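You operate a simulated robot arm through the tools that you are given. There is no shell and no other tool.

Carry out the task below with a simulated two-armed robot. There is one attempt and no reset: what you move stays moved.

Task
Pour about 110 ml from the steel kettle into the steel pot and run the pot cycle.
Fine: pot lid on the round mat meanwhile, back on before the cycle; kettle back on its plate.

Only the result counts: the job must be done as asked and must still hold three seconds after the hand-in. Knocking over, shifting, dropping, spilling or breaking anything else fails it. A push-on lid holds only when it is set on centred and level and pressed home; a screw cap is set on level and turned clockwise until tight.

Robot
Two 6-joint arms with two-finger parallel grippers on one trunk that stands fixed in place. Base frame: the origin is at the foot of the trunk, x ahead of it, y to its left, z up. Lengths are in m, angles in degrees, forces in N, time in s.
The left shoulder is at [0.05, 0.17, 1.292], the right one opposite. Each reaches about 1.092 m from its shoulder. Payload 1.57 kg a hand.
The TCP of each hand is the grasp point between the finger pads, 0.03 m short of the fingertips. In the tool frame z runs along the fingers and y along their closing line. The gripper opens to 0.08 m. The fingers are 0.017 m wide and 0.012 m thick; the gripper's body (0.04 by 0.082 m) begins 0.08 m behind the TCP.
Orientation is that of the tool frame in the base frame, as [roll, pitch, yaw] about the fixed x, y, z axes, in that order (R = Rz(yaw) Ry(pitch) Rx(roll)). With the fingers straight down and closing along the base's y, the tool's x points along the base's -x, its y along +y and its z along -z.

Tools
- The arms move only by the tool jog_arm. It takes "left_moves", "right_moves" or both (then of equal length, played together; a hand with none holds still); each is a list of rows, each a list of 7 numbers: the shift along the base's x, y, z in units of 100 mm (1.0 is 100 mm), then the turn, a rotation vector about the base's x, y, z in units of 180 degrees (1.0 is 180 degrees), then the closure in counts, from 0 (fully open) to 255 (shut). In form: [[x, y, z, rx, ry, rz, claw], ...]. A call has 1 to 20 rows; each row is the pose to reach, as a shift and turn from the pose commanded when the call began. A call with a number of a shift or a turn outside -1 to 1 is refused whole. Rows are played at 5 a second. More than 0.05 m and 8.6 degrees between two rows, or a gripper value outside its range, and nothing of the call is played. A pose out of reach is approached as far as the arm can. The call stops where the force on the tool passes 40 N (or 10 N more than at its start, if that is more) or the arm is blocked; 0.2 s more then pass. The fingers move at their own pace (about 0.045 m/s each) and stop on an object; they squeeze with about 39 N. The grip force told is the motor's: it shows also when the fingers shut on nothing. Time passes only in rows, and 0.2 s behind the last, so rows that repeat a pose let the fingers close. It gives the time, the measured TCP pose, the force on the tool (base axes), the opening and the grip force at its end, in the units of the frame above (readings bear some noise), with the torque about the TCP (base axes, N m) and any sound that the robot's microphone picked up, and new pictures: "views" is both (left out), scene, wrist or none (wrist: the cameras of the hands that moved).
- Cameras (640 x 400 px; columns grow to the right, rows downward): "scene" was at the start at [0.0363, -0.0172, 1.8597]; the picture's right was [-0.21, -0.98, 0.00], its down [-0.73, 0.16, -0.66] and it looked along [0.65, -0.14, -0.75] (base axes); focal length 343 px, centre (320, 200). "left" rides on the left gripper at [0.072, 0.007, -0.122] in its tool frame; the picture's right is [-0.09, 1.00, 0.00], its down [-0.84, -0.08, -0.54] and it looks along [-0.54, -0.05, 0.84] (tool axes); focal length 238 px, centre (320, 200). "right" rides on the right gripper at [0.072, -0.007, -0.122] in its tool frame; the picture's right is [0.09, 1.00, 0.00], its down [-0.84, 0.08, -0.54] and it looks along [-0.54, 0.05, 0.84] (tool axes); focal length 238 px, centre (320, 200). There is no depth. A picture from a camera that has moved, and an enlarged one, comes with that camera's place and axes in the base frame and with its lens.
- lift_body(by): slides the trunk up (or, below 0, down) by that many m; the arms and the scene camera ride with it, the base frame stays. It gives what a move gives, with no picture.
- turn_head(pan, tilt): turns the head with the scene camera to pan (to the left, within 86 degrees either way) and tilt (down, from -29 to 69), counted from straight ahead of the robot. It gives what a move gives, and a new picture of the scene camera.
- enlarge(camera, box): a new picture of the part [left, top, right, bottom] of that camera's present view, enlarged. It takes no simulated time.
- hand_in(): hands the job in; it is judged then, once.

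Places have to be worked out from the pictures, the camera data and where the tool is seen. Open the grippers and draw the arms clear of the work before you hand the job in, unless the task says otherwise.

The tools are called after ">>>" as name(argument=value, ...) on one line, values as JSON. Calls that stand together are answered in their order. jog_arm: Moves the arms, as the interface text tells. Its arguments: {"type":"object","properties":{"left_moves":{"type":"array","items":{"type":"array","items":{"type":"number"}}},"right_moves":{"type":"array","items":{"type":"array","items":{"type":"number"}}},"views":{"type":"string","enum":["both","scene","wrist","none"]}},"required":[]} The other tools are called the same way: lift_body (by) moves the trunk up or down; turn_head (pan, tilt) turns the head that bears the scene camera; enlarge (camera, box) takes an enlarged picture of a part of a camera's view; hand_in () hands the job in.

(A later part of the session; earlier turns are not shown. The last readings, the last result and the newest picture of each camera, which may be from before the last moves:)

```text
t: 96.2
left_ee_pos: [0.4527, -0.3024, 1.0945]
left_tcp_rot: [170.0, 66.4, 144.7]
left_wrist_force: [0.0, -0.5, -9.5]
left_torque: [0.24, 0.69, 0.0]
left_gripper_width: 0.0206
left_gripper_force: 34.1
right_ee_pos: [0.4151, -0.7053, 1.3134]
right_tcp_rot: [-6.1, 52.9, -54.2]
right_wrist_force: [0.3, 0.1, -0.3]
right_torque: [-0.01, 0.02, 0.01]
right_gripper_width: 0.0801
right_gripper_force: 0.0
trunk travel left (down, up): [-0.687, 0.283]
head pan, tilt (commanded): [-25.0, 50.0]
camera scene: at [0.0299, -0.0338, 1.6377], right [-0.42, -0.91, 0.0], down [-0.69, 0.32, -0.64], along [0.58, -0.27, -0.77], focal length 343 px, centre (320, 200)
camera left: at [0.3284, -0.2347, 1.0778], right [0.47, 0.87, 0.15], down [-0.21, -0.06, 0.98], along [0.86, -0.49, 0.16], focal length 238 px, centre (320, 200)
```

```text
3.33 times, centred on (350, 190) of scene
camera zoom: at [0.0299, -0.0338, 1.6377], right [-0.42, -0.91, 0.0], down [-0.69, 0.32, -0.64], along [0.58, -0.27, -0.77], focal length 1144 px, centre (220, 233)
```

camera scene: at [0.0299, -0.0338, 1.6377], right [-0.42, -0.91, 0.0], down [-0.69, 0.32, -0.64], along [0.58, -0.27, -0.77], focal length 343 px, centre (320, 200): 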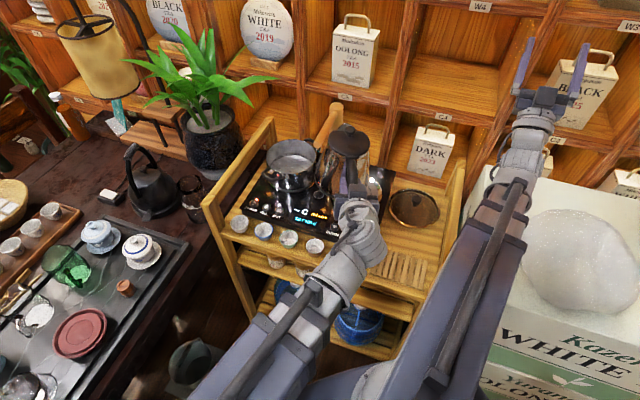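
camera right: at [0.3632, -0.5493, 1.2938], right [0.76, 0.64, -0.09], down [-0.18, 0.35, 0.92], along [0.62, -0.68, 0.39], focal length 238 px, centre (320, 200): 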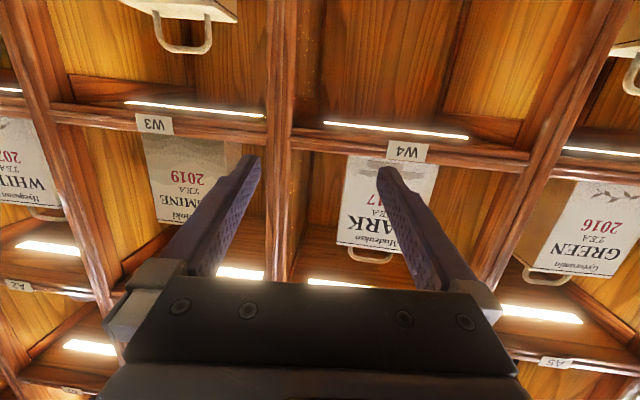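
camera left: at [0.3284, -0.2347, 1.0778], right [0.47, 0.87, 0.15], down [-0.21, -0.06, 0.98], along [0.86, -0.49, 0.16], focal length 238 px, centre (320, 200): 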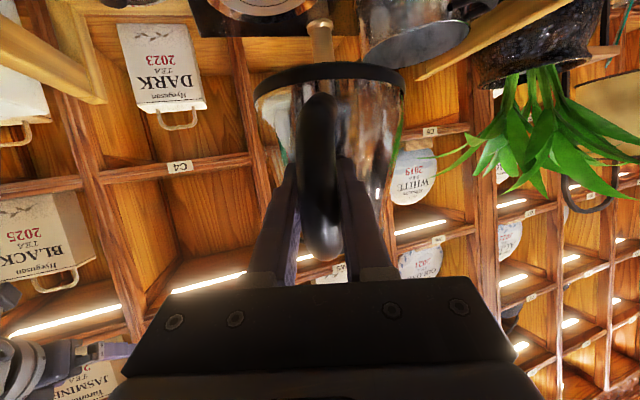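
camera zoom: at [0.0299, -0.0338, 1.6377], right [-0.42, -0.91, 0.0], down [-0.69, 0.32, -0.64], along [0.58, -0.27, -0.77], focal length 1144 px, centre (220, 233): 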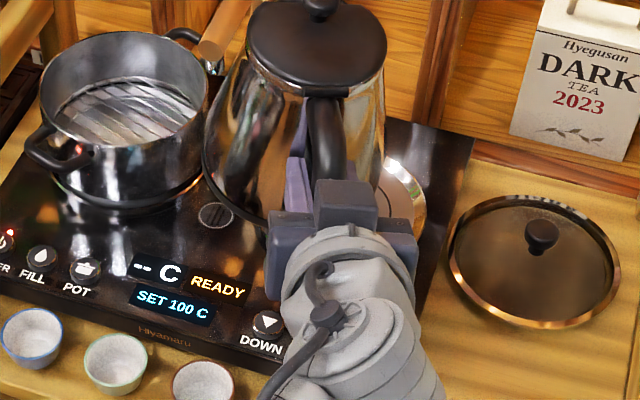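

Torque now matches an upright kettle (0.73 N·m), with ≈4–5° nose-down left. I add 4° nose-up, then lower the trunk to carry it in just above the plate.

>>> jog_arm(left_moves=[[0, 0, 0.07, -0.0034, -0.0105, 0, 255], [0, 0, 0.143, -0.0069, -0.0211, 0, 255]], views="none")

>>> lift_body(by=-0.1)

>>> jog_arm(left_moves=[[0, 0, 0, 0, 0, 0, 255]], views="both")

>>> enlarge(camera="scene", box=[290, 90, 410, 210])

>>> enlarge(camera="left", box=[200, 0, 440, 270])

```text
t: 96.8
left_ee_pos: [0.4514, -0.3049, 1.1085]
left_tcp_rot: [166.8, 70.2, 141.7]
left_wrist_force: [0.3, 0.0, -9.5]
left_torque: [0.28, 0.7, 0.03]
left_gripper_width: 0.0209
left_gripper_force: 34.0
right_ee_pos: [0.4152, -0.7068, 1.3134]
right_tcp_rot: [-6.1, 52.9, -54.4]
right_wrist_force: [0.5, -0.3, -0.4]
right_torque: [0.0, 0.02, 0.02]
right_gripper_width: 0.08
right_gripper_force: 0.1
trunk travel left (down, up): [-0.687, 0.283]
head pan, tilt (commanded): [-25.0, 50.0]
```

```text
t: 98.2
left_ee_pos: [0.4513, -0.3036, 1.0087]
left_tcp_rot: [166.7, 70.2, 141.5]
left_wrist_force: [0.1, -0.2, -8.7]
left_torque: [0.28, 0.7, 0.0]
left_gripper_width: 0.0206
left_gripper_force: 34.2
right_ee_pos: [0.4149, -0.7058, 1.2145]
right_tcp_rot: [-6.1, 52.9, -54.3]
right_wrist_force: [-0.1, -0.3, 0.1]
right_torque: [-0.03, 0.04, 0.01]
right_gripper_width: 0.0802
right_gripper_force: 0.0
trunk travel left (down, up): [-0.587, 0.383]
head pan, tilt (commanded): [-25.0, 50.0]
```

```text
t: 98.5
left_ee_pos: [0.4522, -0.3024, 1.0097]
left_tcp_rot: [166.7, 70.0, 141.5]
left_wrist_force: [-0.6, 0.7, -9.6]
left_torque: [0.18, 0.69, 0.0]
left_gripper_width: 0.0204
left_gripper_force: 33.8
right_ee_pos: [0.4144, -0.706, 1.2139]
right_tcp_rot: [-6.2, 52.9, -54.3]
right_wrist_force: [0.0, 0.4, 0.2]
right_torque: [0.01, 0.02, -0.03]
right_gripper_width: 0.0798
right_gripper_force: 0.0
trunk travel left (down, up): [-0.587, 0.383]
head pan, tilt (commanded): [-25.0, 50.0]
camera scene: at [0.0299, -0.0337, 1.5377], right [-0.42, -0.91, 0.0], down [-0.69, 0.32, -0.64], along [0.58, -0.27, -0.77], focal length 343 px, centre (320, 200)
camera left: at [0.3301, -0.2356, 0.9824], right [0.46, 0.87, 0.16], down [-0.28, -0.04, 0.96], along [0.84, -0.49, 0.23], focal length 238 px, centre (320, 200)
```

scene: 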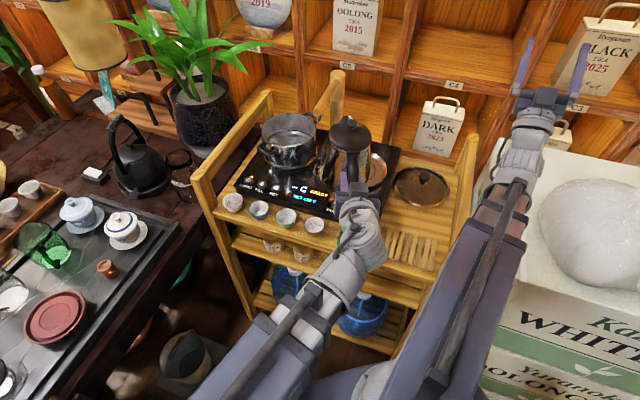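
left: 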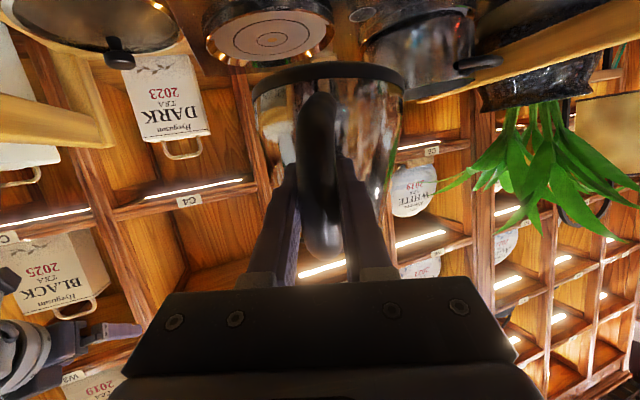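

```text
3.33 times, centred on (350, 150) of scene
camera zoom: at [0.0299, -0.0337, 1.5377], right [-0.42, -0.91, 0.0], down [-0.69, 0.32, -0.64], along [0.58, -0.27, -0.77], focal length 1144 px, centre (220, 367)
```

zoom: 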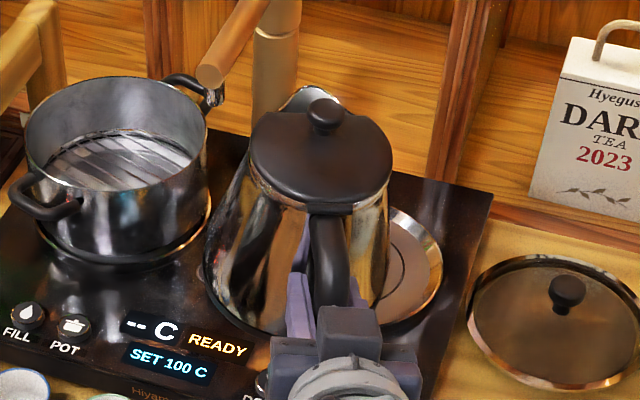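

```text
1.48 times, centred on (320, 135) of left
camera zoom: at [0.3301, -0.2356, 0.9824], right [0.46, 0.87, 0.16], down [-0.28, -0.04, 0.96], along [0.84, -0.49, 0.23], focal length 353 px, centre (320, 296)
```

zoom: 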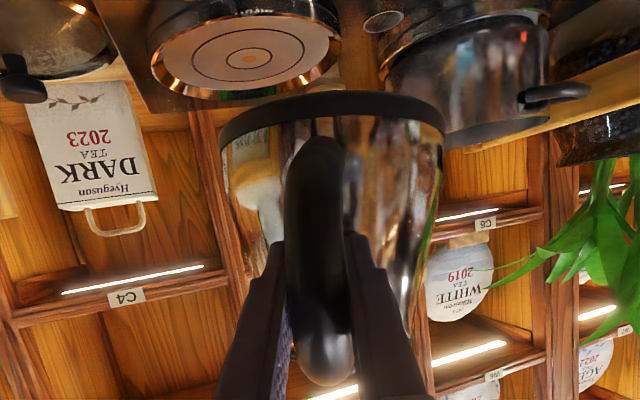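

The kettle is now level (ring slope and torque agree), base ≈0.936, plate centre ≈(0.612,-0.426,0.848). Lower 0.04 and carry it in to TCP (0.522,-0.399).

>>> lift_body(by=-0.04)

>>> jog_arm(left_moves=[[0.12, -0.16, 0, 0, 0, 0, 255], [0.24, -0.32, 0, 0, 0, 0, 255], [0.36, -0.48, 0, 0, 0, 0, 255]], views="none")

>>> jog_arm(left_moves=[[0.11, -0.16, 0, 0, 0, 0, 255], [0.22, -0.32, 0, 0, 0, 0, 255], [0.33, -0.48, 0, 0, 0, 0, 255]], views="both")

>>> enlarge(camera="scene", box=[310, 90, 430, 210])

>>> enlarge(camera="left", box=[200, 0, 440, 270])

```text
t: 99.4
left_ee_pos: [0.4509, -0.3016, 0.9693]
left_tcp_rot: [166.7, 70.1, 141.6]
left_wrist_force: [0.0, 0.3, -10.0]
left_torque: [0.23, 0.68, -0.01]
left_gripper_width: 0.0204
left_gripper_force: 33.5
right_ee_pos: [0.4161, -0.7055, 1.1731]
right_tcp_rot: [-6.1, 52.9, -54.4]
right_wrist_force: [-0.6, 0.4, -0.4]
right_torque: [0.02, 0.0, 0.04]
right_gripper_width: 0.08
right_gripper_force: 0.0
trunk travel left (down, up): [-0.547, 0.423]
head pan, tilt (commanded): [-25.0, 50.0]
```

```text
t: 100.2
left_ee_pos: [0.4901, -0.3509, 0.9682]
left_tcp_rot: [166.7, 70.1, 141.5]
left_wrist_force: [-0.3, 0.6, -10.0]
left_torque: [0.27, 0.71, 0.03]
left_gripper_width: 0.0206
left_gripper_force: 34.4
right_ee_pos: [0.4153, -0.7072, 1.1733]
right_tcp_rot: [-6.2, 52.9, -54.3]
right_wrist_force: [1.0, 0.3, -1.2]
right_torque: [-0.01, 0.03, 0.01]
right_gripper_width: 0.0801
right_gripper_force: 0.1
trunk travel left (down, up): [-0.547, 0.423]
head pan, tilt (commanded): [-25.0, 50.0]
```

```text
t: 101.0
left_ee_pos: [0.5217, -0.4002, 0.9685]
left_tcp_rot: [166.8, 70.0, 141.7]
left_wrist_force: [-0.4, 0.1, -8.6]
left_torque: [0.28, 0.68, 0.0]
left_gripper_width: 0.0205
left_gripper_force: 34.5
right_ee_pos: [0.4156, -0.7065, 1.1725]
right_tcp_rot: [-6.1, 52.9, -54.3]
right_wrist_force: [0.2, -0.5, -0.2]
right_torque: [0.0, 0.0, 0.02]
right_gripper_width: 0.08
right_gripper_force: 0.0
trunk travel left (down, up): [-0.547, 0.423]
head pan, tilt (commanded): [-25.0, 50.0]
camera scene: at [0.0301, -0.0341, 1.4976], right [-0.42, -0.91, 0.0], down [-0.69, 0.32, -0.64], along [0.58, -0.27, -0.77], focal length 343 px, centre (320, 200)
camera left: at [0.4001, -0.3332, 0.942], right [0.46, 0.87, 0.16], down [-0.27, -0.04, 0.96], along [0.85, -0.49, 0.22], focal length 238 px, centre (320, 200)
```

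scene: 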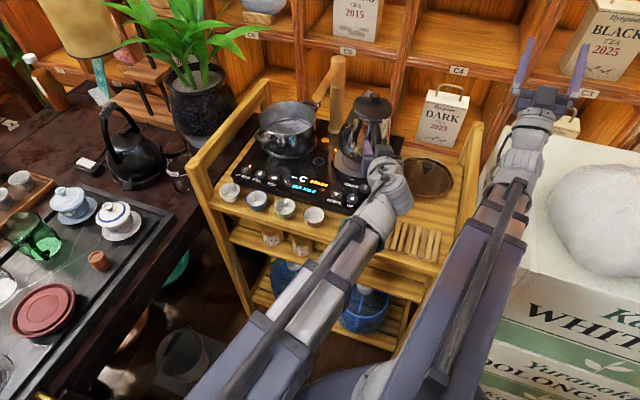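
left: 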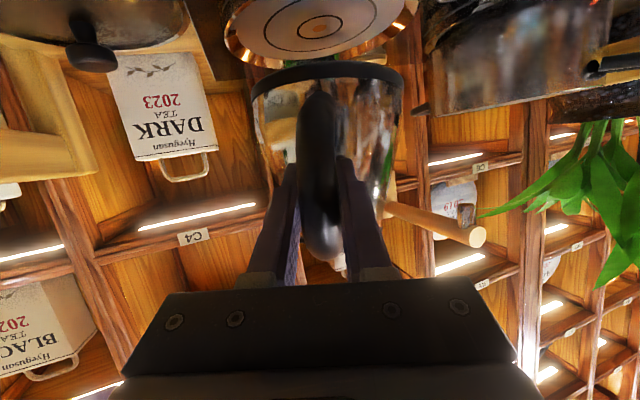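

```text
3.33 times, centred on (370, 150) of scene
camera zoom: at [0.0301, -0.0341, 1.4976], right [-0.42, -0.91, 0.0], down [-0.69, 0.32, -0.64], along [0.58, -0.27, -0.77], focal length 1144 px, centre (153, 367)
```

zoom: 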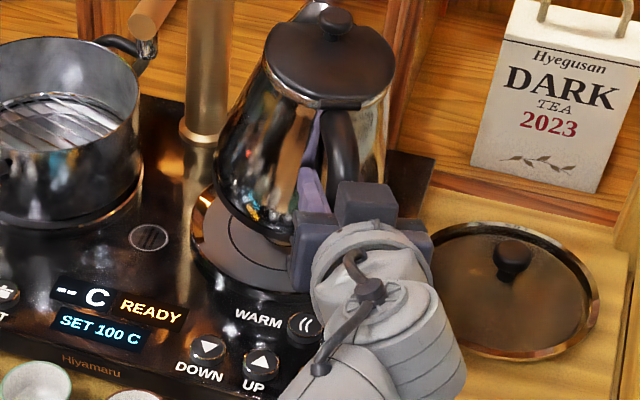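

```text
1.48 times, centred on (320, 135) of left
camera zoom: at [0.4001, -0.3332, 0.942], right [0.46, 0.87, 0.16], down [-0.27, -0.04, 0.96], along [0.85, -0.49, 0.22], focal length 353 px, centre (320, 296)
```

zoom: 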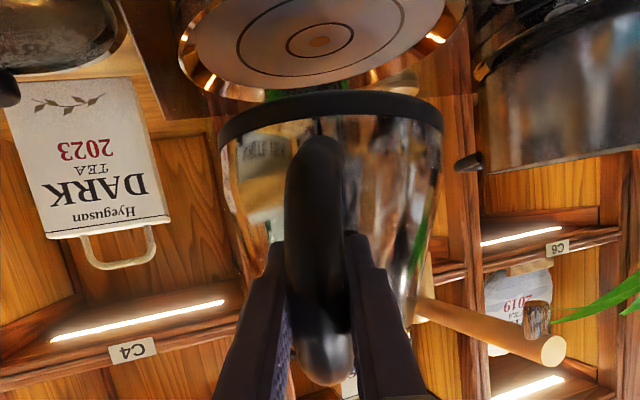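

Kettle hovers centred over the plate (offset ≲5 mm). I lower 0.035, then small steps to contact.

>>> lift_body(by=-0.035)

>>> enlarge(camera="left", box=[200, 0, 440, 270])

>>> enlarge(camera="scene", box=[310, 70, 430, 190])

```text
t: 101.8
left_ee_pos: [0.5206, -0.3993, 0.934]
left_tcp_rot: [166.8, 70.1, 141.6]
left_wrist_force: [0.4, 0.4, -9.0]
left_torque: [0.25, 0.68, 0.02]
left_gripper_width: 0.0205
left_gripper_force: 34.4
right_ee_pos: [0.4151, -0.7063, 1.1388]
right_tcp_rot: [-6.1, 52.9, -54.4]
right_wrist_force: [-0.8, 0.0, 0.7]
right_torque: [0.0, 0.0, 0.0]
right_gripper_width: 0.0802
right_gripper_force: 0.0
trunk travel left (down, up): [-0.512, 0.458]
head pan, tilt (commanded): [-25.0, 50.0]
```

```text
1.48 times, centred on (320, 135) of left
camera zoom: at [0.3998, -0.3325, 0.9072], right [0.46, 0.87, 0.16], down [-0.28, -0.04, 0.96], along [0.84, -0.49, 0.22], focal length 353 px, centre (320, 296)
```

zoom: 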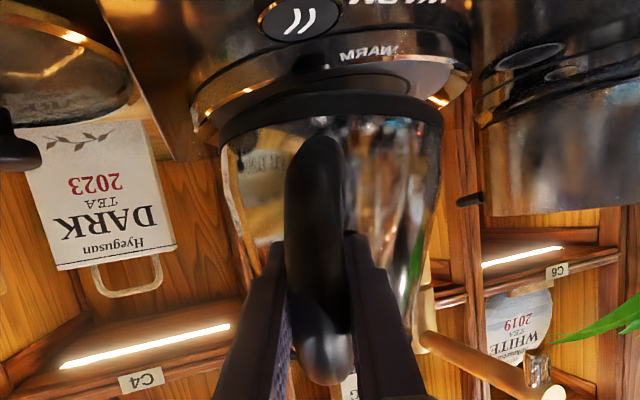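

```text
3.33 times, centred on (370, 130) of scene
camera zoom: at [0.0299, -0.0337, 1.4627], right [-0.42, -0.91, 0.0], down [-0.69, 0.32, -0.64], along [0.58, -0.27, -0.77], focal length 1144 px, centre (153, 433)
```

zoom: 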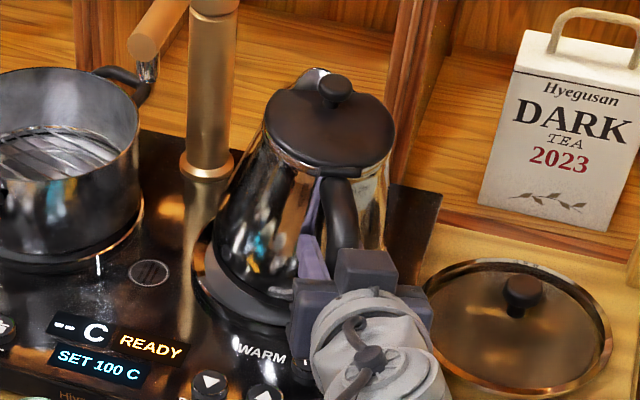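

Kettle base is centred on the plate, about 1 cm above it. Small steps down now.

>>> lift_body(by=-0.007)

>>> lift_body(by=-0.003)

>>> jog_arm(left_moves=[[0, 0, 0, 0, 0, 0, 255]], views="none")

```text
t: 102.3
left_ee_pos: [0.5213, -0.3994, 0.9264]
left_tcp_rot: [166.7, 70.0, 141.6]
left_wrist_force: [2.5, 0.7, -1.0]
left_torque: [-0.25, 0.21, 0.07]
left_gripper_width: 0.0207
left_gripper_force: 34.1
right_ee_pos: [0.4146, -0.7059, 1.1337]
right_tcp_rot: [-6.1, 52.9, -54.3]
right_wrist_force: [0.0, -0.6, -0.1]
right_torque: [0.0, -0.01, 0.01]
right_gripper_width: 0.0802
right_gripper_force: 0.1
trunk travel left (down, up): [-0.505, 0.465]
head pan, tilt (commanded): [-25.0, 50.0]
```

```text
t: 102.8
left_ee_pos: [0.5213, -0.3995, 0.9242]
left_tcp_rot: [166.5, 70.1, 141.3]
left_wrist_force: [-0.1, 3.5, 17.6]
left_torque: [-0.63, -0.22, 0.05]
left_gripper_width: 0.0207
left_gripper_force: 34.0
right_ee_pos: [0.4137, -0.7052, 1.131]
right_tcp_rot: [-6.1, 52.9, -54.2]
right_wrist_force: [0.4, 0.7, -0.2]
right_torque: [-0.01, -0.01, -0.02]
right_gripper_width: 0.0802
right_gripper_force: 0.0
trunk travel left (down, up): [-0.502, 0.468]
head pan, tilt (commanded): [-25.0, 50.0]
```

```text
t: 103.2
left_ee_pos: [0.5209, -0.3991, 0.9245]
left_tcp_rot: [166.6, 70.1, 141.5]
left_wrist_force: [0.7, 4.4, 19.1]
left_torque: [-0.58, -0.23, 0.05]
left_gripper_width: 0.0206
left_gripper_force: 33.8
right_ee_pos: [0.4143, -0.7049, 1.1299]
right_tcp_rot: [-6.1, 52.8, -54.2]
right_wrist_force: [0.3, -0.3, 0.0]
right_torque: [-0.03, -0.01, -0.02]
right_gripper_width: 0.0801
right_gripper_force: 0.1
trunk travel left (down, up): [-0.502, 0.468]
head pan, tilt (commanded): [-25.0, 50.0]
```

Contact is at the rear (handle-side) edge — the kettle is ~1° nose-up. I relieve 2 mm and look closely before easing it flat.

>>> lift_body(by=0.002)

>>> enlarge(camera="left", box=[230, 40, 410, 160])

>>> enlarge(camera="scene", box=[310, 60, 430, 180])

```text
t: 103.8
left_ee_pos: [0.5218, -0.3992, 0.9257]
left_tcp_rot: [167.1, 70.0, 142.0]
left_wrist_force: [-2.5, 3.0, 0.8]
left_torque: [-0.03, 0.47, 0.01]
left_gripper_width: 0.0203
left_gripper_force: 33.9
right_ee_pos: [0.4162, -0.7053, 1.1301]
right_tcp_rot: [-6.0, 53.0, -54.3]
right_wrist_force: [0.1, -0.7, -0.9]
right_torque: [-0.03, -0.01, 0.03]
right_gripper_width: 0.08
right_gripper_force: 0.1
trunk travel left (down, up): [-0.504, 0.466]
head pan, tilt (commanded): [-25.0, 50.0]
```

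```text
3.33 times, centred on (320, 100) of left
camera zoom: at [0.399, -0.3323, 0.8991], right [0.46, 0.87, 0.16], down [-0.27, -0.04, 0.96], along [0.85, -0.48, 0.22], focal length 794 px, centre (320, 533)
```

zoom: 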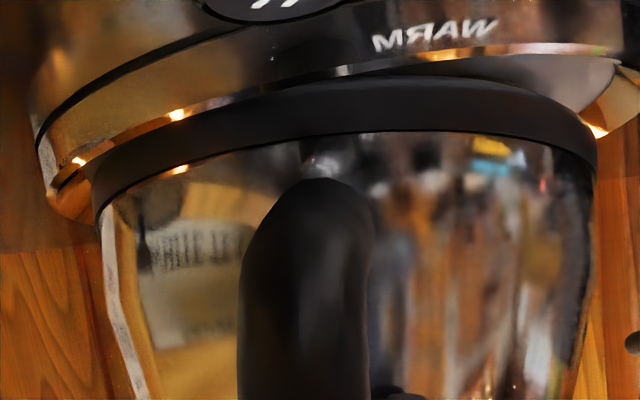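

```text
3.33 times, centred on (370, 120) of scene
camera zoom: at [0.0292, -0.033, 1.4544], right [-0.42, -0.91, 0.0], down [-0.69, 0.32, -0.64], along [0.58, -0.27, -0.77], focal length 1144 px, centre (153, 467)
```

zoom: 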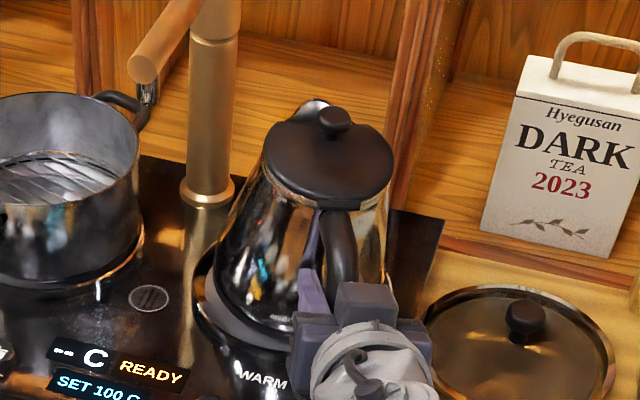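

The base touches on the −n side with ≈2.5° roll and ~1° nose-up. I raise 4 mm, correct those small angles, then lower again.

>>> lift_body(by=0.005)

>>> jog_arm(left_moves=[[0, 0, 0, -0.006, 0.0047, 0, 255], [0, 0, 0, -0.0117, 0.0094, 0, 255], [0, 0, 0, -0.0117, 0.0094, 0, 255]], views="none")

>>> enlarge(camera="left", box=[230, 40, 410, 160])

```text
t: 104.3
left_ee_pos: [0.5219, -0.4002, 0.9295]
left_tcp_rot: [167.0, 70.0, 141.6]
left_wrist_force: [0.9, -0.1, -8.7]
left_torque: [0.25, 0.68, 0.0]
left_gripper_width: 0.0209
left_gripper_force: 33.9
right_ee_pos: [0.4148, -0.7054, 1.135]
right_tcp_rot: [-6.1, 53.0, -54.3]
right_wrist_force: [-0.2, 0.2, 0.1]
right_torque: [0.0, 0.0, -0.01]
right_gripper_width: 0.08
right_gripper_force: 0.1
trunk travel left (down, up): [-0.509, 0.461]
head pan, tilt (commanded): [-25.0, 50.0]
```

```text
t: 105.1
left_ee_pos: [0.523, -0.4009, 0.9276]
left_tcp_rot: [174.6, 69.9, 149.1]
left_wrist_force: [-0.2, 0.1, -9.5]
left_torque: [0.24, 0.65, -0.01]
left_gripper_width: 0.0205
left_gripper_force: 33.8
right_ee_pos: [0.4135, -0.7064, 1.1346]
right_tcp_rot: [-6.1, 52.9, -54.3]
right_wrist_force: [0.1, -0.3, 0.4]
right_torque: [-0.03, -0.02, 0.01]
right_gripper_width: 0.0798
right_gripper_force: 0.0
trunk travel left (down, up): [-0.509, 0.461]
head pan, tilt (commanded): [-25.0, 50.0]
```

```text
3.33 times, centred on (320, 100) of left
camera zoom: at [0.3994, -0.3341, 0.9029], right [0.46, 0.88, 0.12], down [-0.25, 0.0, 0.97], along [0.85, -0.48, 0.22], focal length 794 px, centre (320, 533)
```

zoom: 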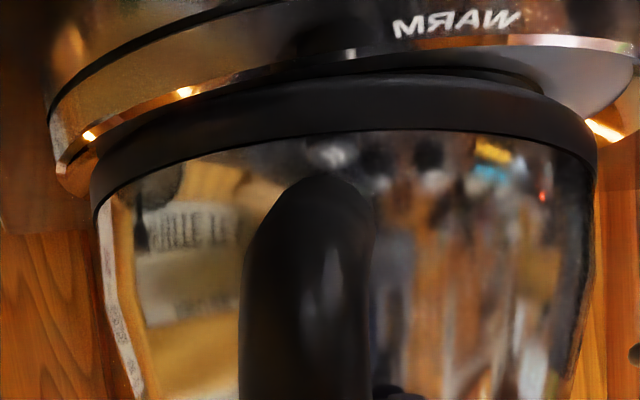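

Lower again gently and read the contact torque.

>>> lift_body(by=-0.004)

>>> lift_body(by=-0.002)

>>> jog_arm(left_moves=[[0, 0, 0, 0, 0, 0, 255]], views="none")

>>> enlarge(camera="left", box=[230, 40, 410, 160])

```text
t: 105.6
left_ee_pos: [0.5223, -0.4017, 0.9253]
left_tcp_rot: [174.5, 70.0, 148.8]
left_wrist_force: [2.3, -1.3, 3.0]
left_torque: [-0.2, 0.13, 0.06]
left_gripper_width: 0.0207
left_gripper_force: 34.0
right_ee_pos: [0.4144, -0.7062, 1.1319]
right_tcp_rot: [-6.1, 52.9, -54.3]
right_wrist_force: [-0.6, -0.6, -0.2]
right_torque: [-0.03, -0.04, -0.01]
right_gripper_width: 0.08
right_gripper_force: 0.1
trunk travel left (down, up): [-0.505, 0.465]
head pan, tilt (commanded): [-25.0, 50.0]
```

```text
t: 106.2
left_ee_pos: [0.5212, -0.4006, 0.924]
left_tcp_rot: [174.5, 70.1, 149.0]
left_wrist_force: [2.3, 0.4, 19.0]
left_torque: [-0.54, -0.28, 0.11]
left_gripper_width: 0.0204
left_gripper_force: 34.3
right_ee_pos: [0.4132, -0.7053, 1.1308]
right_tcp_rot: [-6.1, 52.7, -54.4]
right_wrist_force: [-0.6, 0.2, 0.4]
right_torque: [0.04, -0.02, -0.02]
right_gripper_width: 0.0798
right_gripper_force: 0.0
trunk travel left (down, up): [-0.503, 0.467]
head pan, tilt (commanded): [-25.0, 50.0]
```

```text
t: 106.6
left_ee_pos: [0.521, -0.3996, 0.9243]
left_tcp_rot: [174.5, 70.0, 148.9]
left_wrist_force: [1.3, 1.8, 19.2]
left_torque: [-0.53, -0.26, 0.1]
left_gripper_width: 0.0204
left_gripper_force: 33.8
right_ee_pos: [0.4132, -0.7047, 1.131]
right_tcp_rot: [-6.1, 52.8, -54.4]
right_wrist_force: [0.6, -0.9, -0.3]
right_torque: [-0.02, -0.01, 0.05]
right_gripper_width: 0.0802
right_gripper_force: 0.1
trunk travel left (down, up): [-0.503, 0.467]
head pan, tilt (commanded): [-25.0, 50.0]
```

```text
3.33 times, centred on (320, 100) of left
camera zoom: at [0.3983, -0.3329, 0.898], right [0.46, 0.88, 0.12], down [-0.25, 0.0, 0.97], along [0.85, -0.48, 0.22], focal length 794 px, centre (320, 533)
```

zoom: 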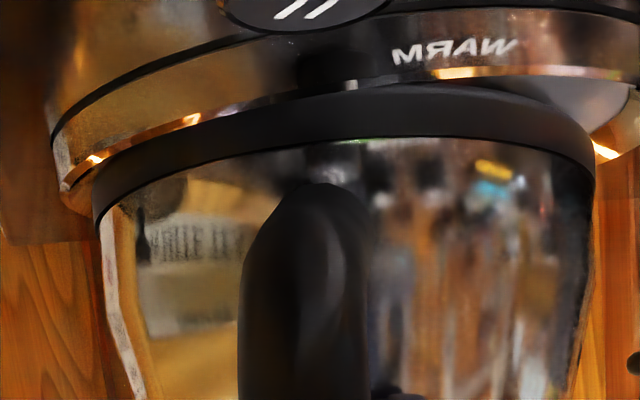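

Contact persists at the rear edge. I zoom the scene view to see how the base sits on the plate.

>>> enlarge(camera="scene", box=[325, 90, 395, 160])

>>> enlarge(camera="left", box=[230, 20, 330, 110])

>>> enlarge(camera="left", box=[320, 20, 420, 110])

```text
5.71 times, centred on (360, 125) of scene
camera zoom: at [0.0281, -0.0321, 1.4538], right [-0.42, -0.91, 0.0], down [-0.69, 0.32, -0.64], along [0.58, -0.27, -0.77], focal length 1960 px, centre (91, 629)
```

zoom: 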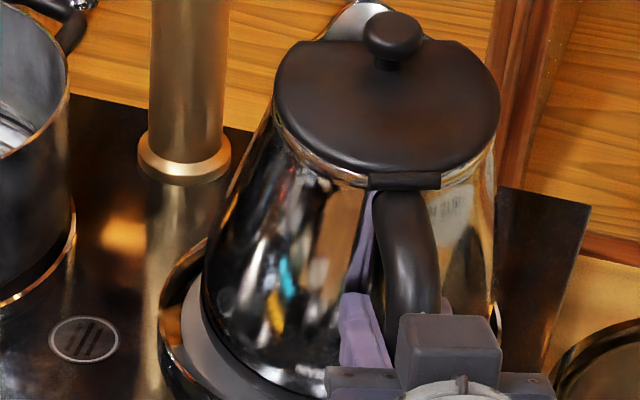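

```text
4.44 times, centred on (280, 65) of left
camera zoom: at [0.3983, -0.3329, 0.898], right [0.46, 0.88, 0.12], down [-0.25, 0.0, 0.97], along [0.85, -0.48, 0.22], focal length 1059 px, centre (498, 800)
```

zoom: 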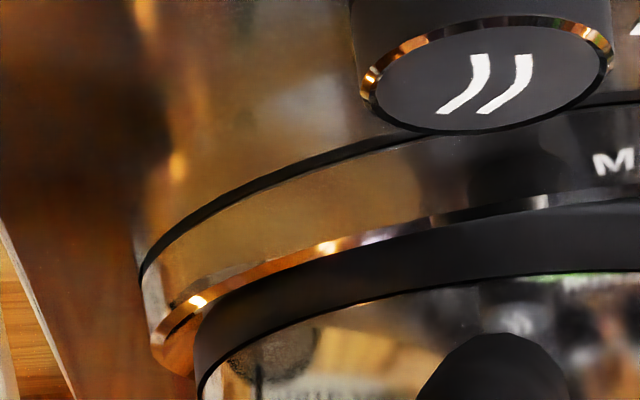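

```text
4.44 times, centred on (370, 65) of left
camera zoom: at [0.3983, -0.3329, 0.898], right [0.46, 0.88, 0.12], down [-0.25, 0.0, 0.97], along [0.85, -0.48, 0.22], focal length 1059 px, centre (98, 800)
```

zoom: 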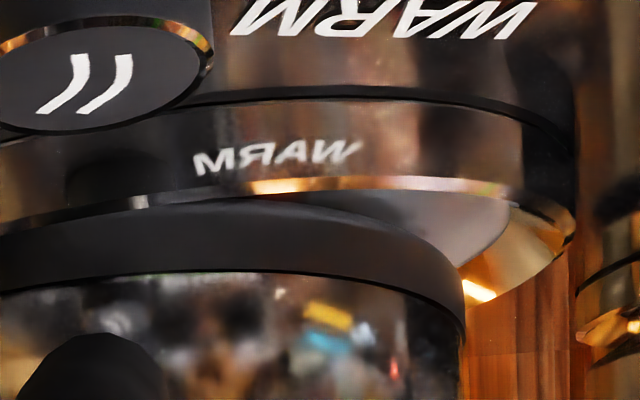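

The base overlaps the bevelled rim on its −n side by ≈6 mm. I raise 6 mm, shift the kettle (+4, +5 mm), and lower again.

>>> lift_body(by=0.007)

>>> jog_arm(left_moves=[[0.02, 0.03, 0, 0, 0, 0, 255], [0.04, 0.055, 0, 0, 0, 0, 255], [0.04, 0.055, 0, 0, 0, 0, 255]], views="none")

>>> lift_body(by=-0.007)

>>> jog_arm(left_moves=[[0, 0, 0, 0, 0, 0, 255]], views="none")

>>> enlarge(camera="left", box=[230, 20, 430, 120])

>>> enlarge(camera="scene", box=[325, 90, 395, 160])

```text
t: 107.1
left_ee_pos: [0.5224, -0.4007, 0.9283]
left_tcp_rot: [174.8, 69.8, 149.2]
left_wrist_force: [0.4, 0.3, -9.5]
left_torque: [0.25, 0.66, 0.01]
left_gripper_width: 0.0206
left_gripper_force: 33.6
right_ee_pos: [0.415, -0.7058, 1.1362]
right_tcp_rot: [-6.1, 53.0, -54.3]
right_wrist_force: [-0.2, -0.5, -0.5]
right_torque: [0.0, 0.0, 0.03]
right_gripper_width: 0.0799
right_gripper_force: 0.0
trunk travel left (down, up): [-0.51, 0.46]
head pan, tilt (commanded): [-25.0, 50.0]
```

```text
t: 107.9
left_ee_pos: [0.5268, -0.3955, 0.9285]
left_tcp_rot: [174.7, 69.9, 149.0]
left_wrist_force: [0.1, 0.6, -8.5]
left_torque: [0.2, 0.66, 0.0]
left_gripper_width: 0.0205
left_gripper_force: 34.3
right_ee_pos: [0.4149, -0.7057, 1.1377]
right_tcp_rot: [-6.1, 52.9, -54.2]
right_wrist_force: [0.3, -1.0, -0.7]
right_torque: [-0.01, -0.03, -0.02]
right_gripper_width: 0.08
right_gripper_force: 0.0
trunk travel left (down, up): [-0.51, 0.46]
head pan, tilt (commanded): [-25.0, 50.0]
```

```text
t: 108.5
left_ee_pos: [0.5272, -0.3941, 0.9248]
left_tcp_rot: [174.4, 70.1, 148.6]
left_wrist_force: [4.7, -1.1, 12.8]
left_torque: [-0.53, -0.35, 0.07]
left_gripper_width: 0.0201
left_gripper_force: 34.3
right_ee_pos: [0.4136, -0.7059, 1.1305]
right_tcp_rot: [-6.1, 53.0, -54.3]
right_wrist_force: [0.0, -0.3, 0.0]
right_torque: [-0.02, -0.01, 0.0]
right_gripper_width: 0.08
right_gripper_force: 0.0
trunk travel left (down, up): [-0.503, 0.467]
head pan, tilt (commanded): [-25.0, 50.0]
```

```text
t: 108.9
left_ee_pos: [0.5252, -0.3945, 0.9222]
left_tcp_rot: [174.7, 70.1, 148.9]
left_wrist_force: [4.7, -0.8, 14.6]
left_torque: [-0.6, -0.37, 0.06]
left_gripper_width: 0.0206
left_gripper_force: 33.9
right_ee_pos: [0.4141, -0.7048, 1.1302]
right_tcp_rot: [-6.1, 52.9, -54.4]
right_wrist_force: [0.1, 0.5, 1.1]
right_torque: [-0.03, -0.02, -0.01]
right_gripper_width: 0.0801
right_gripper_force: 0.0
trunk travel left (down, up): [-0.503, 0.467]
head pan, tilt (commanded): [-25.0, 50.0]
```

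```text
3.20 times, centred on (330, 70) of left
camera zoom: at [0.4032, -0.3279, 0.8979], right [0.46, 0.88, 0.12], down [-0.25, 0.0, 0.97], along [0.85, -0.48, 0.22], focal length 763 px, centre (288, 616)
```

zoom: 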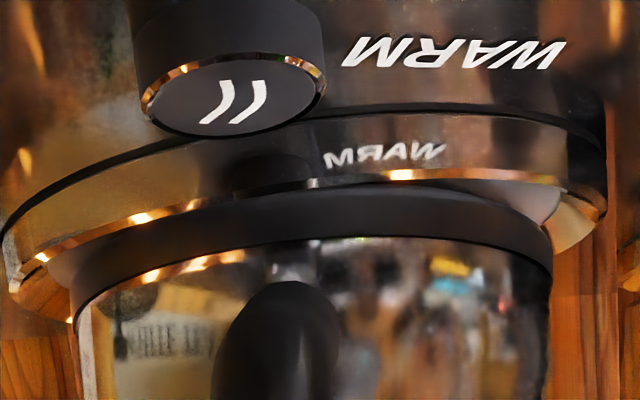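

```text
5.71 times, centred on (360, 125) of scene
camera zoom: at [0.0287, -0.0325, 1.4539], right [-0.42, -0.91, 0.0], down [-0.69, 0.32, -0.64], along [0.58, -0.27, -0.77], focal length 1960 px, centre (91, 629)
```

zoom: 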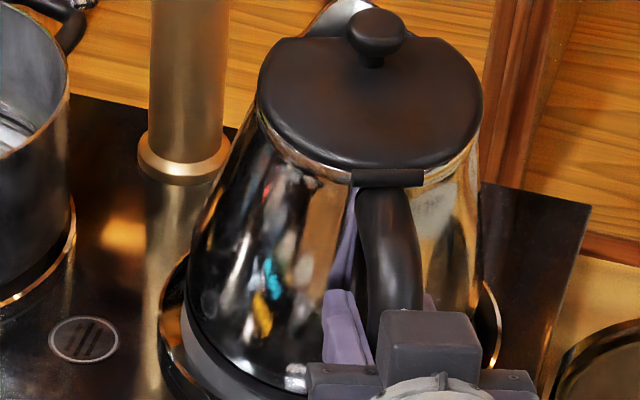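

Laterally centred now, but contact is still at the rear edge (slight nose-up). I lift 3 mm, rotate ~2° nose-down with 1° roll, and re-touch.

>>> lift_body(by=0.004)

>>> jog_arm(left_moves=[[0, 0, 0, -0.0021, 0.0122, 0, 255], [0, 0, 0, -0.0021, 0.0122, 0, 255]], views="none")

>>> lift_body(by=-0.002)

>>> jog_arm(left_moves=[[0, 0, 0, 0, 0, 0, 255]], views="none")

```text
t: 109.4
left_ee_pos: [0.5254, -0.3961, 0.9262]
left_tcp_rot: [174.9, 69.8, 149.2]
left_wrist_force: [-0.9, -0.7, -9.3]
left_torque: [0.26, 0.7, 0.02]
left_gripper_width: 0.0207
left_gripper_force: 33.7
right_ee_pos: [0.4151, -0.7058, 1.1323]
right_tcp_rot: [-6.1, 52.9, -54.3]
right_wrist_force: [0.9, 0.3, -0.9]
right_torque: [-0.03, 0.05, 0.01]
right_gripper_width: 0.0799
right_gripper_force: 0.0
trunk travel left (down, up): [-0.507, 0.463]
head pan, tilt (commanded): [-25.0, 50.0]
```

```text
t: 110.0
left_ee_pos: [0.5248, -0.3948, 0.9233]
left_tcp_rot: [178.5, 68.7, 152.4]
left_wrist_force: [0.3, 0.1, 19.6]
left_torque: [-0.33, -0.27, 0.02]
left_gripper_width: 0.0206
left_gripper_force: 33.9
left hand out of reach, approached as far as the arm can: row 1, 2
right_ee_pos: [0.413, -0.7049, 1.1342]
right_tcp_rot: [-6.1, 52.8, -54.2]
right_wrist_force: [0.4, 0.1, -0.9]
right_torque: [0.01, 0.0, -0.02]
right_gripper_width: 0.08
right_gripper_force: 0.1
trunk travel left (down, up): [-0.507, 0.463]
head pan, tilt (commanded): [-25.0, 50.0]
```

```text
t: 110.5
left_ee_pos: [0.5232, -0.3945, 0.9206]
left_tcp_rot: [178.4, 68.5, 152.6]
left_wrist_force: [-5.7, 4.1, 23.1]
left_torque: [-0.04, 0.01, -0.03]
left_gripper_width: 0.0203
left_gripper_force: 34.3
right_ee_pos: [0.4127, -0.7045, 1.1346]
right_tcp_rot: [-6.0, 52.8, -54.2]
right_wrist_force: [0.5, 0.0, 0.7]
right_torque: [0.0, 0.02, 0.0]
right_gripper_width: 0.0799
right_gripper_force: 0.0
trunk travel left (down, up): [-0.505, 0.465]
head pan, tilt (commanded): [-25.0, 50.0]
```

```text
t: 110.9
left_ee_pos: [0.5228, -0.3944, 0.9205]
left_tcp_rot: [178.6, 68.5, 152.6]
left_wrist_force: [-7.8, 3.7, 23.1]
left_torque: [0.03, 0.18, -0.03]
left_gripper_width: 0.0204
left_gripper_force: 34.1
right_ee_pos: [0.4124, -0.7045, 1.1331]
right_tcp_rot: [-6.0, 52.8, -54.2]
right_wrist_force: [0.0, 0.3, -0.6]
right_torque: [-0.02, -0.01, 0.02]
right_gripper_width: 0.0801
right_gripper_force: 0.1
trunk travel left (down, up): [-0.505, 0.465]
head pan, tilt (commanded): [-25.0, 50.0]
```

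TCP z is now 0.9205, matching the original grip height, so the base is likely flush (pressing at the handle loads the rear edge). I relieve the preload and check the picture/display.

>>> lift_body(by=0.0015)

>>> jog_arm(left_moves=[[0, 0, 0, 0, 0, 0, 255]], views="scene")

>>> enlarge(camera="scene", box=[290, 80, 410, 200])

>>> enlarge(camera="left", box=[230, 20, 430, 120])

```text
t: 111.4
left_ee_pos: [0.5253, -0.3946, 0.9204]
left_tcp_rot: [178.7, 68.3, 152.9]
left_wrist_force: [-5.2, 1.2, 6.1]
left_torque: [0.22, 0.58, 0.03]
left_gripper_width: 0.0206
left_gripper_force: 33.8
right_ee_pos: [0.414, -0.7058, 1.1338]
right_tcp_rot: [-6.1, 53.0, -54.1]
right_wrist_force: [0.8, 0.2, 0.2]
right_torque: [-0.02, -0.03, 0.01]
right_gripper_width: 0.08
right_gripper_force: 0.1
trunk travel left (down, up): [-0.507, 0.463]
head pan, tilt (commanded): [-25.0, 50.0]
```

```text
t: 111.8
left_ee_pos: [0.5248, -0.3945, 0.9207]
left_tcp_rot: [178.7, 68.4, 152.8]
left_wrist_force: [-4.2, 0.8, 2.9]
left_torque: [0.24, 0.62, 0.02]
left_gripper_width: 0.0205
left_gripper_force: 34.0
right_ee_pos: [0.4127, -0.7055, 1.1332]
right_tcp_rot: [-6.1, 52.9, -54.3]
right_wrist_force: [0.5, -0.1, -0.1]
right_torque: [0.0, -0.01, 0.01]
right_gripper_width: 0.08
right_gripper_force: 0.2
trunk travel left (down, up): [-0.507, 0.463]
head pan, tilt (commanded): [-25.0, 50.0]
camera scene: at [0.0288, -0.0331, 1.4571], right [-0.42, -0.91, 0.0], down [-0.69, 0.32, -0.64], along [0.58, -0.27, -0.77], focal length 343 px, centre (320, 200)
```

scene: 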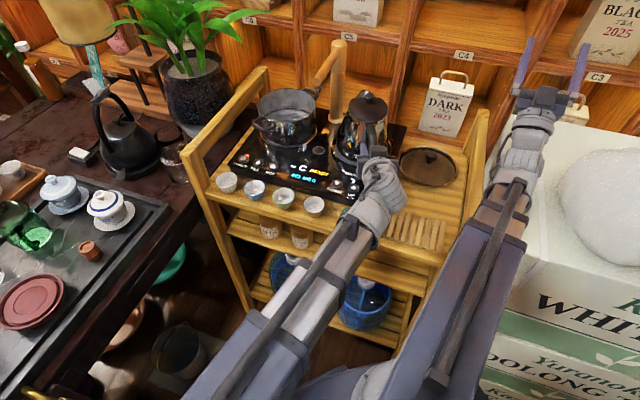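

```text
3.33 times, centred on (350, 140) of scene
camera zoom: at [0.0288, -0.0331, 1.4571], right [-0.42, -0.91, 0.0], down [-0.69, 0.32, -0.64], along [0.58, -0.27, -0.77], focal length 1144 px, centre (220, 400)
```

zoom: 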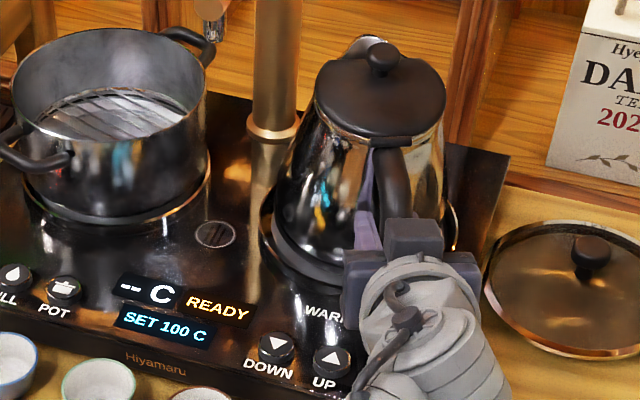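

```text
3.20 times, centred on (330, 70) of left
camera zoom: at [0.4017, -0.3284, 0.8987], right [0.47, 0.88, 0.09], down [-0.21, 0.01, 0.98], along [0.86, -0.48, 0.19], focal length 763 px, centre (288, 616)
```

zoom: 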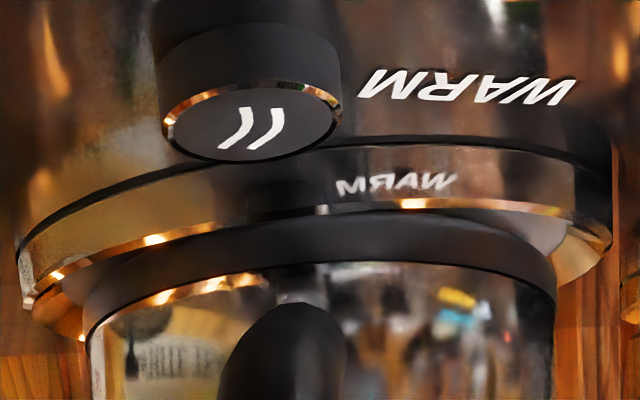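

The base sits within the plate rim. I release the handle gradually and check whether the display picks the kettle up.

>>> jog_arm(left_moves=[[0, 0, 0, 0, 0, 0, 170], [0, 0, 0, 0, 0, 0, 130], [0, 0, 0, 0, 0, 0, 130], [0, 0, 0, 0, 0, 0, 130], [0, 0, 0, 0, 0, 0, 130]], views="both")

>>> enlarge(camera="scene", box=[290, 80, 410, 200])

>>> enlarge(camera="left", box=[230, 20, 430, 120])

```text
t: 113.0
left_ee_pos: [0.5257, -0.3956, 0.9205]
left_tcp_rot: [178.4, 68.4, 152.5]
left_wrist_force: [-1.2, 0.3, -0.6]
left_torque: [-0.03, -0.01, -0.06]
left_gripper_width: 0.0392
left_gripper_force: 0.2
right_ee_pos: [0.4146, -0.7056, 1.1328]
right_tcp_rot: [-6.1, 52.9, -54.3]
right_wrist_force: [0.0, 0.2, 0.1]
right_torque: [0.01, 0.02, -0.01]
right_gripper_width: 0.0798
right_gripper_force: 0.1
trunk travel left (down, up): [-0.507, 0.463]
head pan, tilt (commanded): [-25.0, 50.0]
camera scene: at [0.0293, -0.0334, 1.4572], right [-0.42, -0.91, 0.0], down [-0.69, 0.32, -0.64], along [0.58, -0.27, -0.77], focal length 343 px, centre (320, 200)
camera left: at [0.4019, -0.3285, 0.8987], right [0.47, 0.88, 0.1], down [-0.21, 0.01, 0.98], along [0.86, -0.48, 0.19], focal length 238 px, centre (320, 200)
```

scene: 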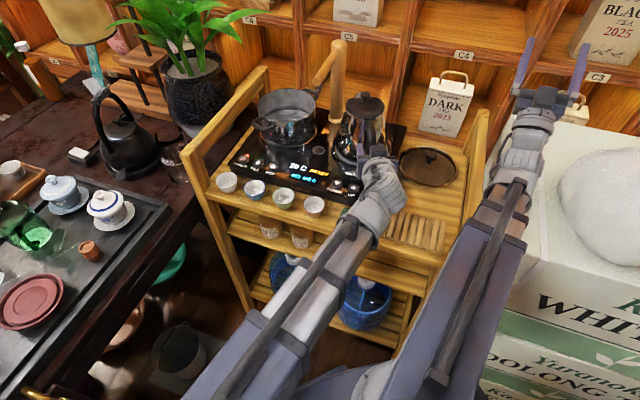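
left: 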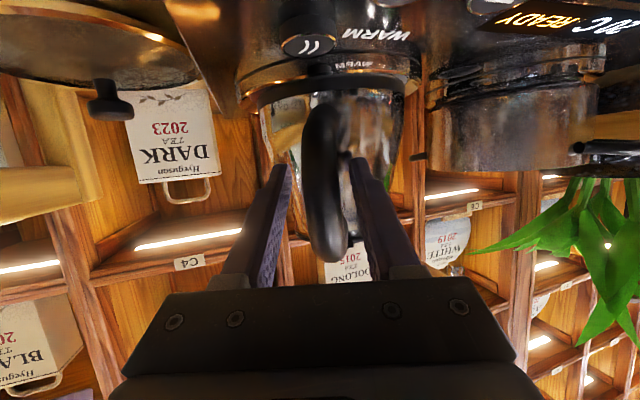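

```text
3.33 times, centred on (350, 140) of scene
camera zoom: at [0.0293, -0.0334, 1.4572], right [-0.42, -0.91, 0.0], down [-0.69, 0.32, -0.64], along [0.58, -0.27, -0.77], focal length 1144 px, centre (220, 400)
```

zoom: 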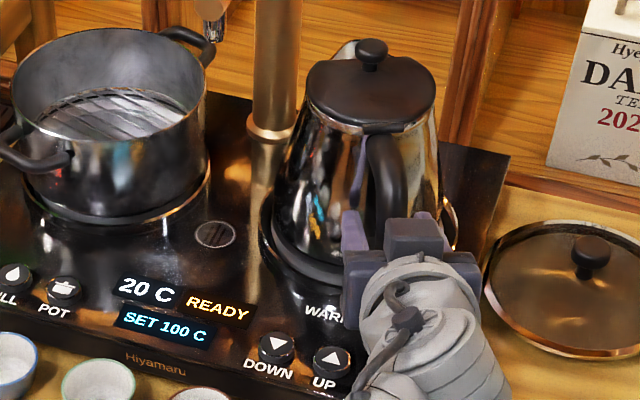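

```text
3.20 times, centred on (330, 70) of left
camera zoom: at [0.4019, -0.3285, 0.8987], right [0.47, 0.88, 0.1], down [-0.21, 0.01, 0.98], along [0.86, -0.48, 0.19], focal length 763 px, centre (288, 616)
```

zoom: 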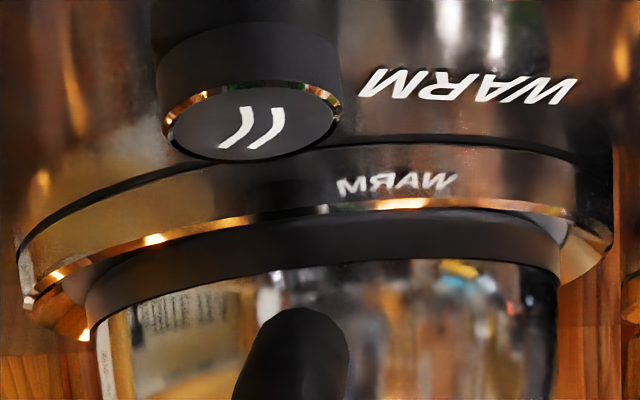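

The display reads "20 C" again — the kettle is seated on its plate. I open the left gripper fully and back straight off along the hand direction.

>>> jog_arm(left_moves=[[0, 0, 0, 0, 0, 0, 60], [0, 0, 0, 0, 0, 0, 0], [0, 0, 0, 0, 0, 0, 0], [0, 0, 0, 0, 0, 0, 0]], views="wrist")

```text
t: 114.0
left_ee_pos: [0.5253, -0.3955, 0.9205]
left_tcp_rot: [178.5, 68.4, 152.6]
left_wrist_force: [1.0, 0.3, 0.0]
left_torque: [0.0, 0.01, -0.01]
left_gripper_width: 0.08
left_gripper_force: 0.1
right_ee_pos: [0.4135, -0.7056, 1.1328]
right_tcp_rot: [-6.1, 53.0, -54.3]
right_wrist_force: [0.1, -0.6, 0.5]
right_torque: [-0.02, -0.03, -0.01]
right_gripper_width: 0.08
right_gripper_force: 0.1
trunk travel left (down, up): [-0.507, 0.463]
head pan, tilt (commanded): [-25.0, 50.0]
camera left: at [0.4019, -0.3285, 0.8987], right [0.47, 0.88, 0.1], down [-0.21, 0.01, 0.98], along [0.86, -0.48, 0.19], focal length 238 px, centre (320, 200)
```

left: 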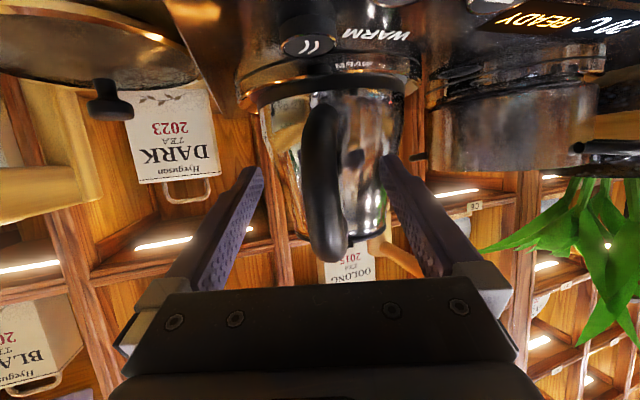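

Clear of the handle on both sides. Raise the trunk straight up.

>>> lift_body(by=0.12)

>>> jog_arm(left_moves=[[-0.2, 0.3, 0, 0, 0, 0, 0], [-0.4, 0.6, 0, 0, 0, 0, 0], [-0.5, 0.9, 0, 0, 0, 0, 0]], views="both")

>>> enlarge(camera="scene", box=[260, 110, 460, 270])

```text
t: 115.5
left_ee_pos: [0.5254, -0.3936, 1.0404]
left_tcp_rot: [178.6, 68.5, 152.5]
left_wrist_force: [-0.3, 0.6, 0.4]
left_torque: [0.03, 0.01, 0.02]
left_gripper_width: 0.0798
left_gripper_force: 0.2
right_ee_pos: [0.4135, -0.7061, 1.253]
right_tcp_rot: [-6.2, 53.0, -54.3]
right_wrist_force: [0.1, -0.1, -0.1]
right_torque: [-0.04, -0.02, -0.01]
right_gripper_width: 0.0801
right_gripper_force: 0.0
trunk travel left (down, up): [-0.627, 0.343]
head pan, tilt (commanded): [-25.0, 50.0]
```

```text
t: 116.3
left_ee_pos: [0.4723, -0.3028, 1.0411]
left_tcp_rot: [178.5, 68.4, 152.6]
left_wrist_force: [0.4, -0.1, 0.7]
left_torque: [-0.02, 0.0, 0.01]
left_gripper_width: 0.0797
left_gripper_force: 0.1
right_ee_pos: [0.4151, -0.7057, 1.2538]
right_tcp_rot: [-6.0, 52.8, -54.3]
right_wrist_force: [0.0, -0.3, -0.5]
right_torque: [0.03, 0.0, -0.02]
right_gripper_width: 0.08
right_gripper_force: 0.1
trunk travel left (down, up): [-0.627, 0.343]
head pan, tilt (commanded): [-25.0, 50.0]
camera scene: at [0.0291, -0.033, 1.5772], right [-0.42, -0.91, 0.0], down [-0.69, 0.32, -0.64], along [0.58, -0.27, -0.77], focal length 343 px, centre (320, 200)
camera left: at [0.3495, -0.2371, 1.0188], right [0.47, 0.88, 0.1], down [-0.21, 0.01, 0.98], along [0.86, -0.48, 0.19], focal length 238 px, centre (320, 200)
```

scene: 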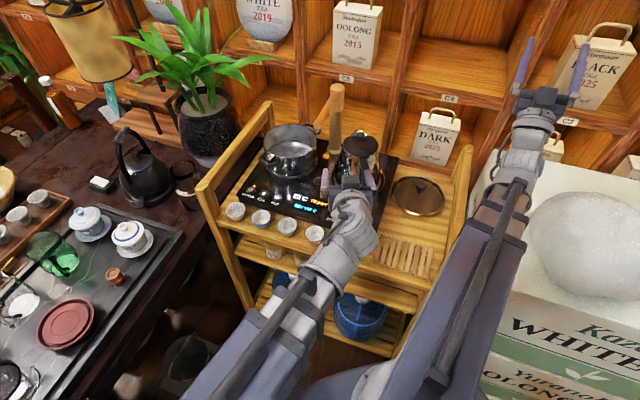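
left: 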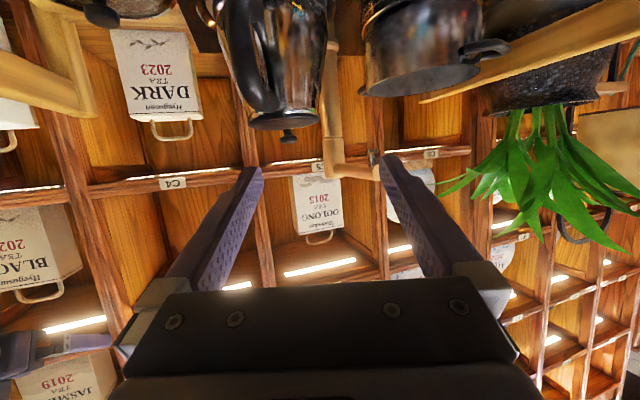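

```text
2.50 times, centred on (360, 190) of scene
camera zoom: at [0.0291, -0.033, 1.5772], right [-0.42, -0.91, 0.0], down [-0.69, 0.32, -0.64], along [0.58, -0.27, -0.77], focal length 858 px, centre (220, 225)
```

zoom: 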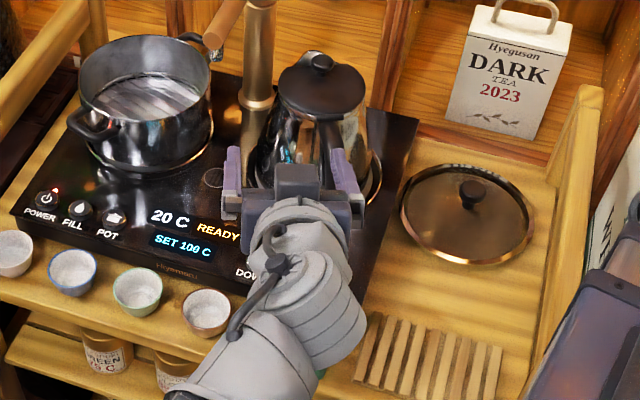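

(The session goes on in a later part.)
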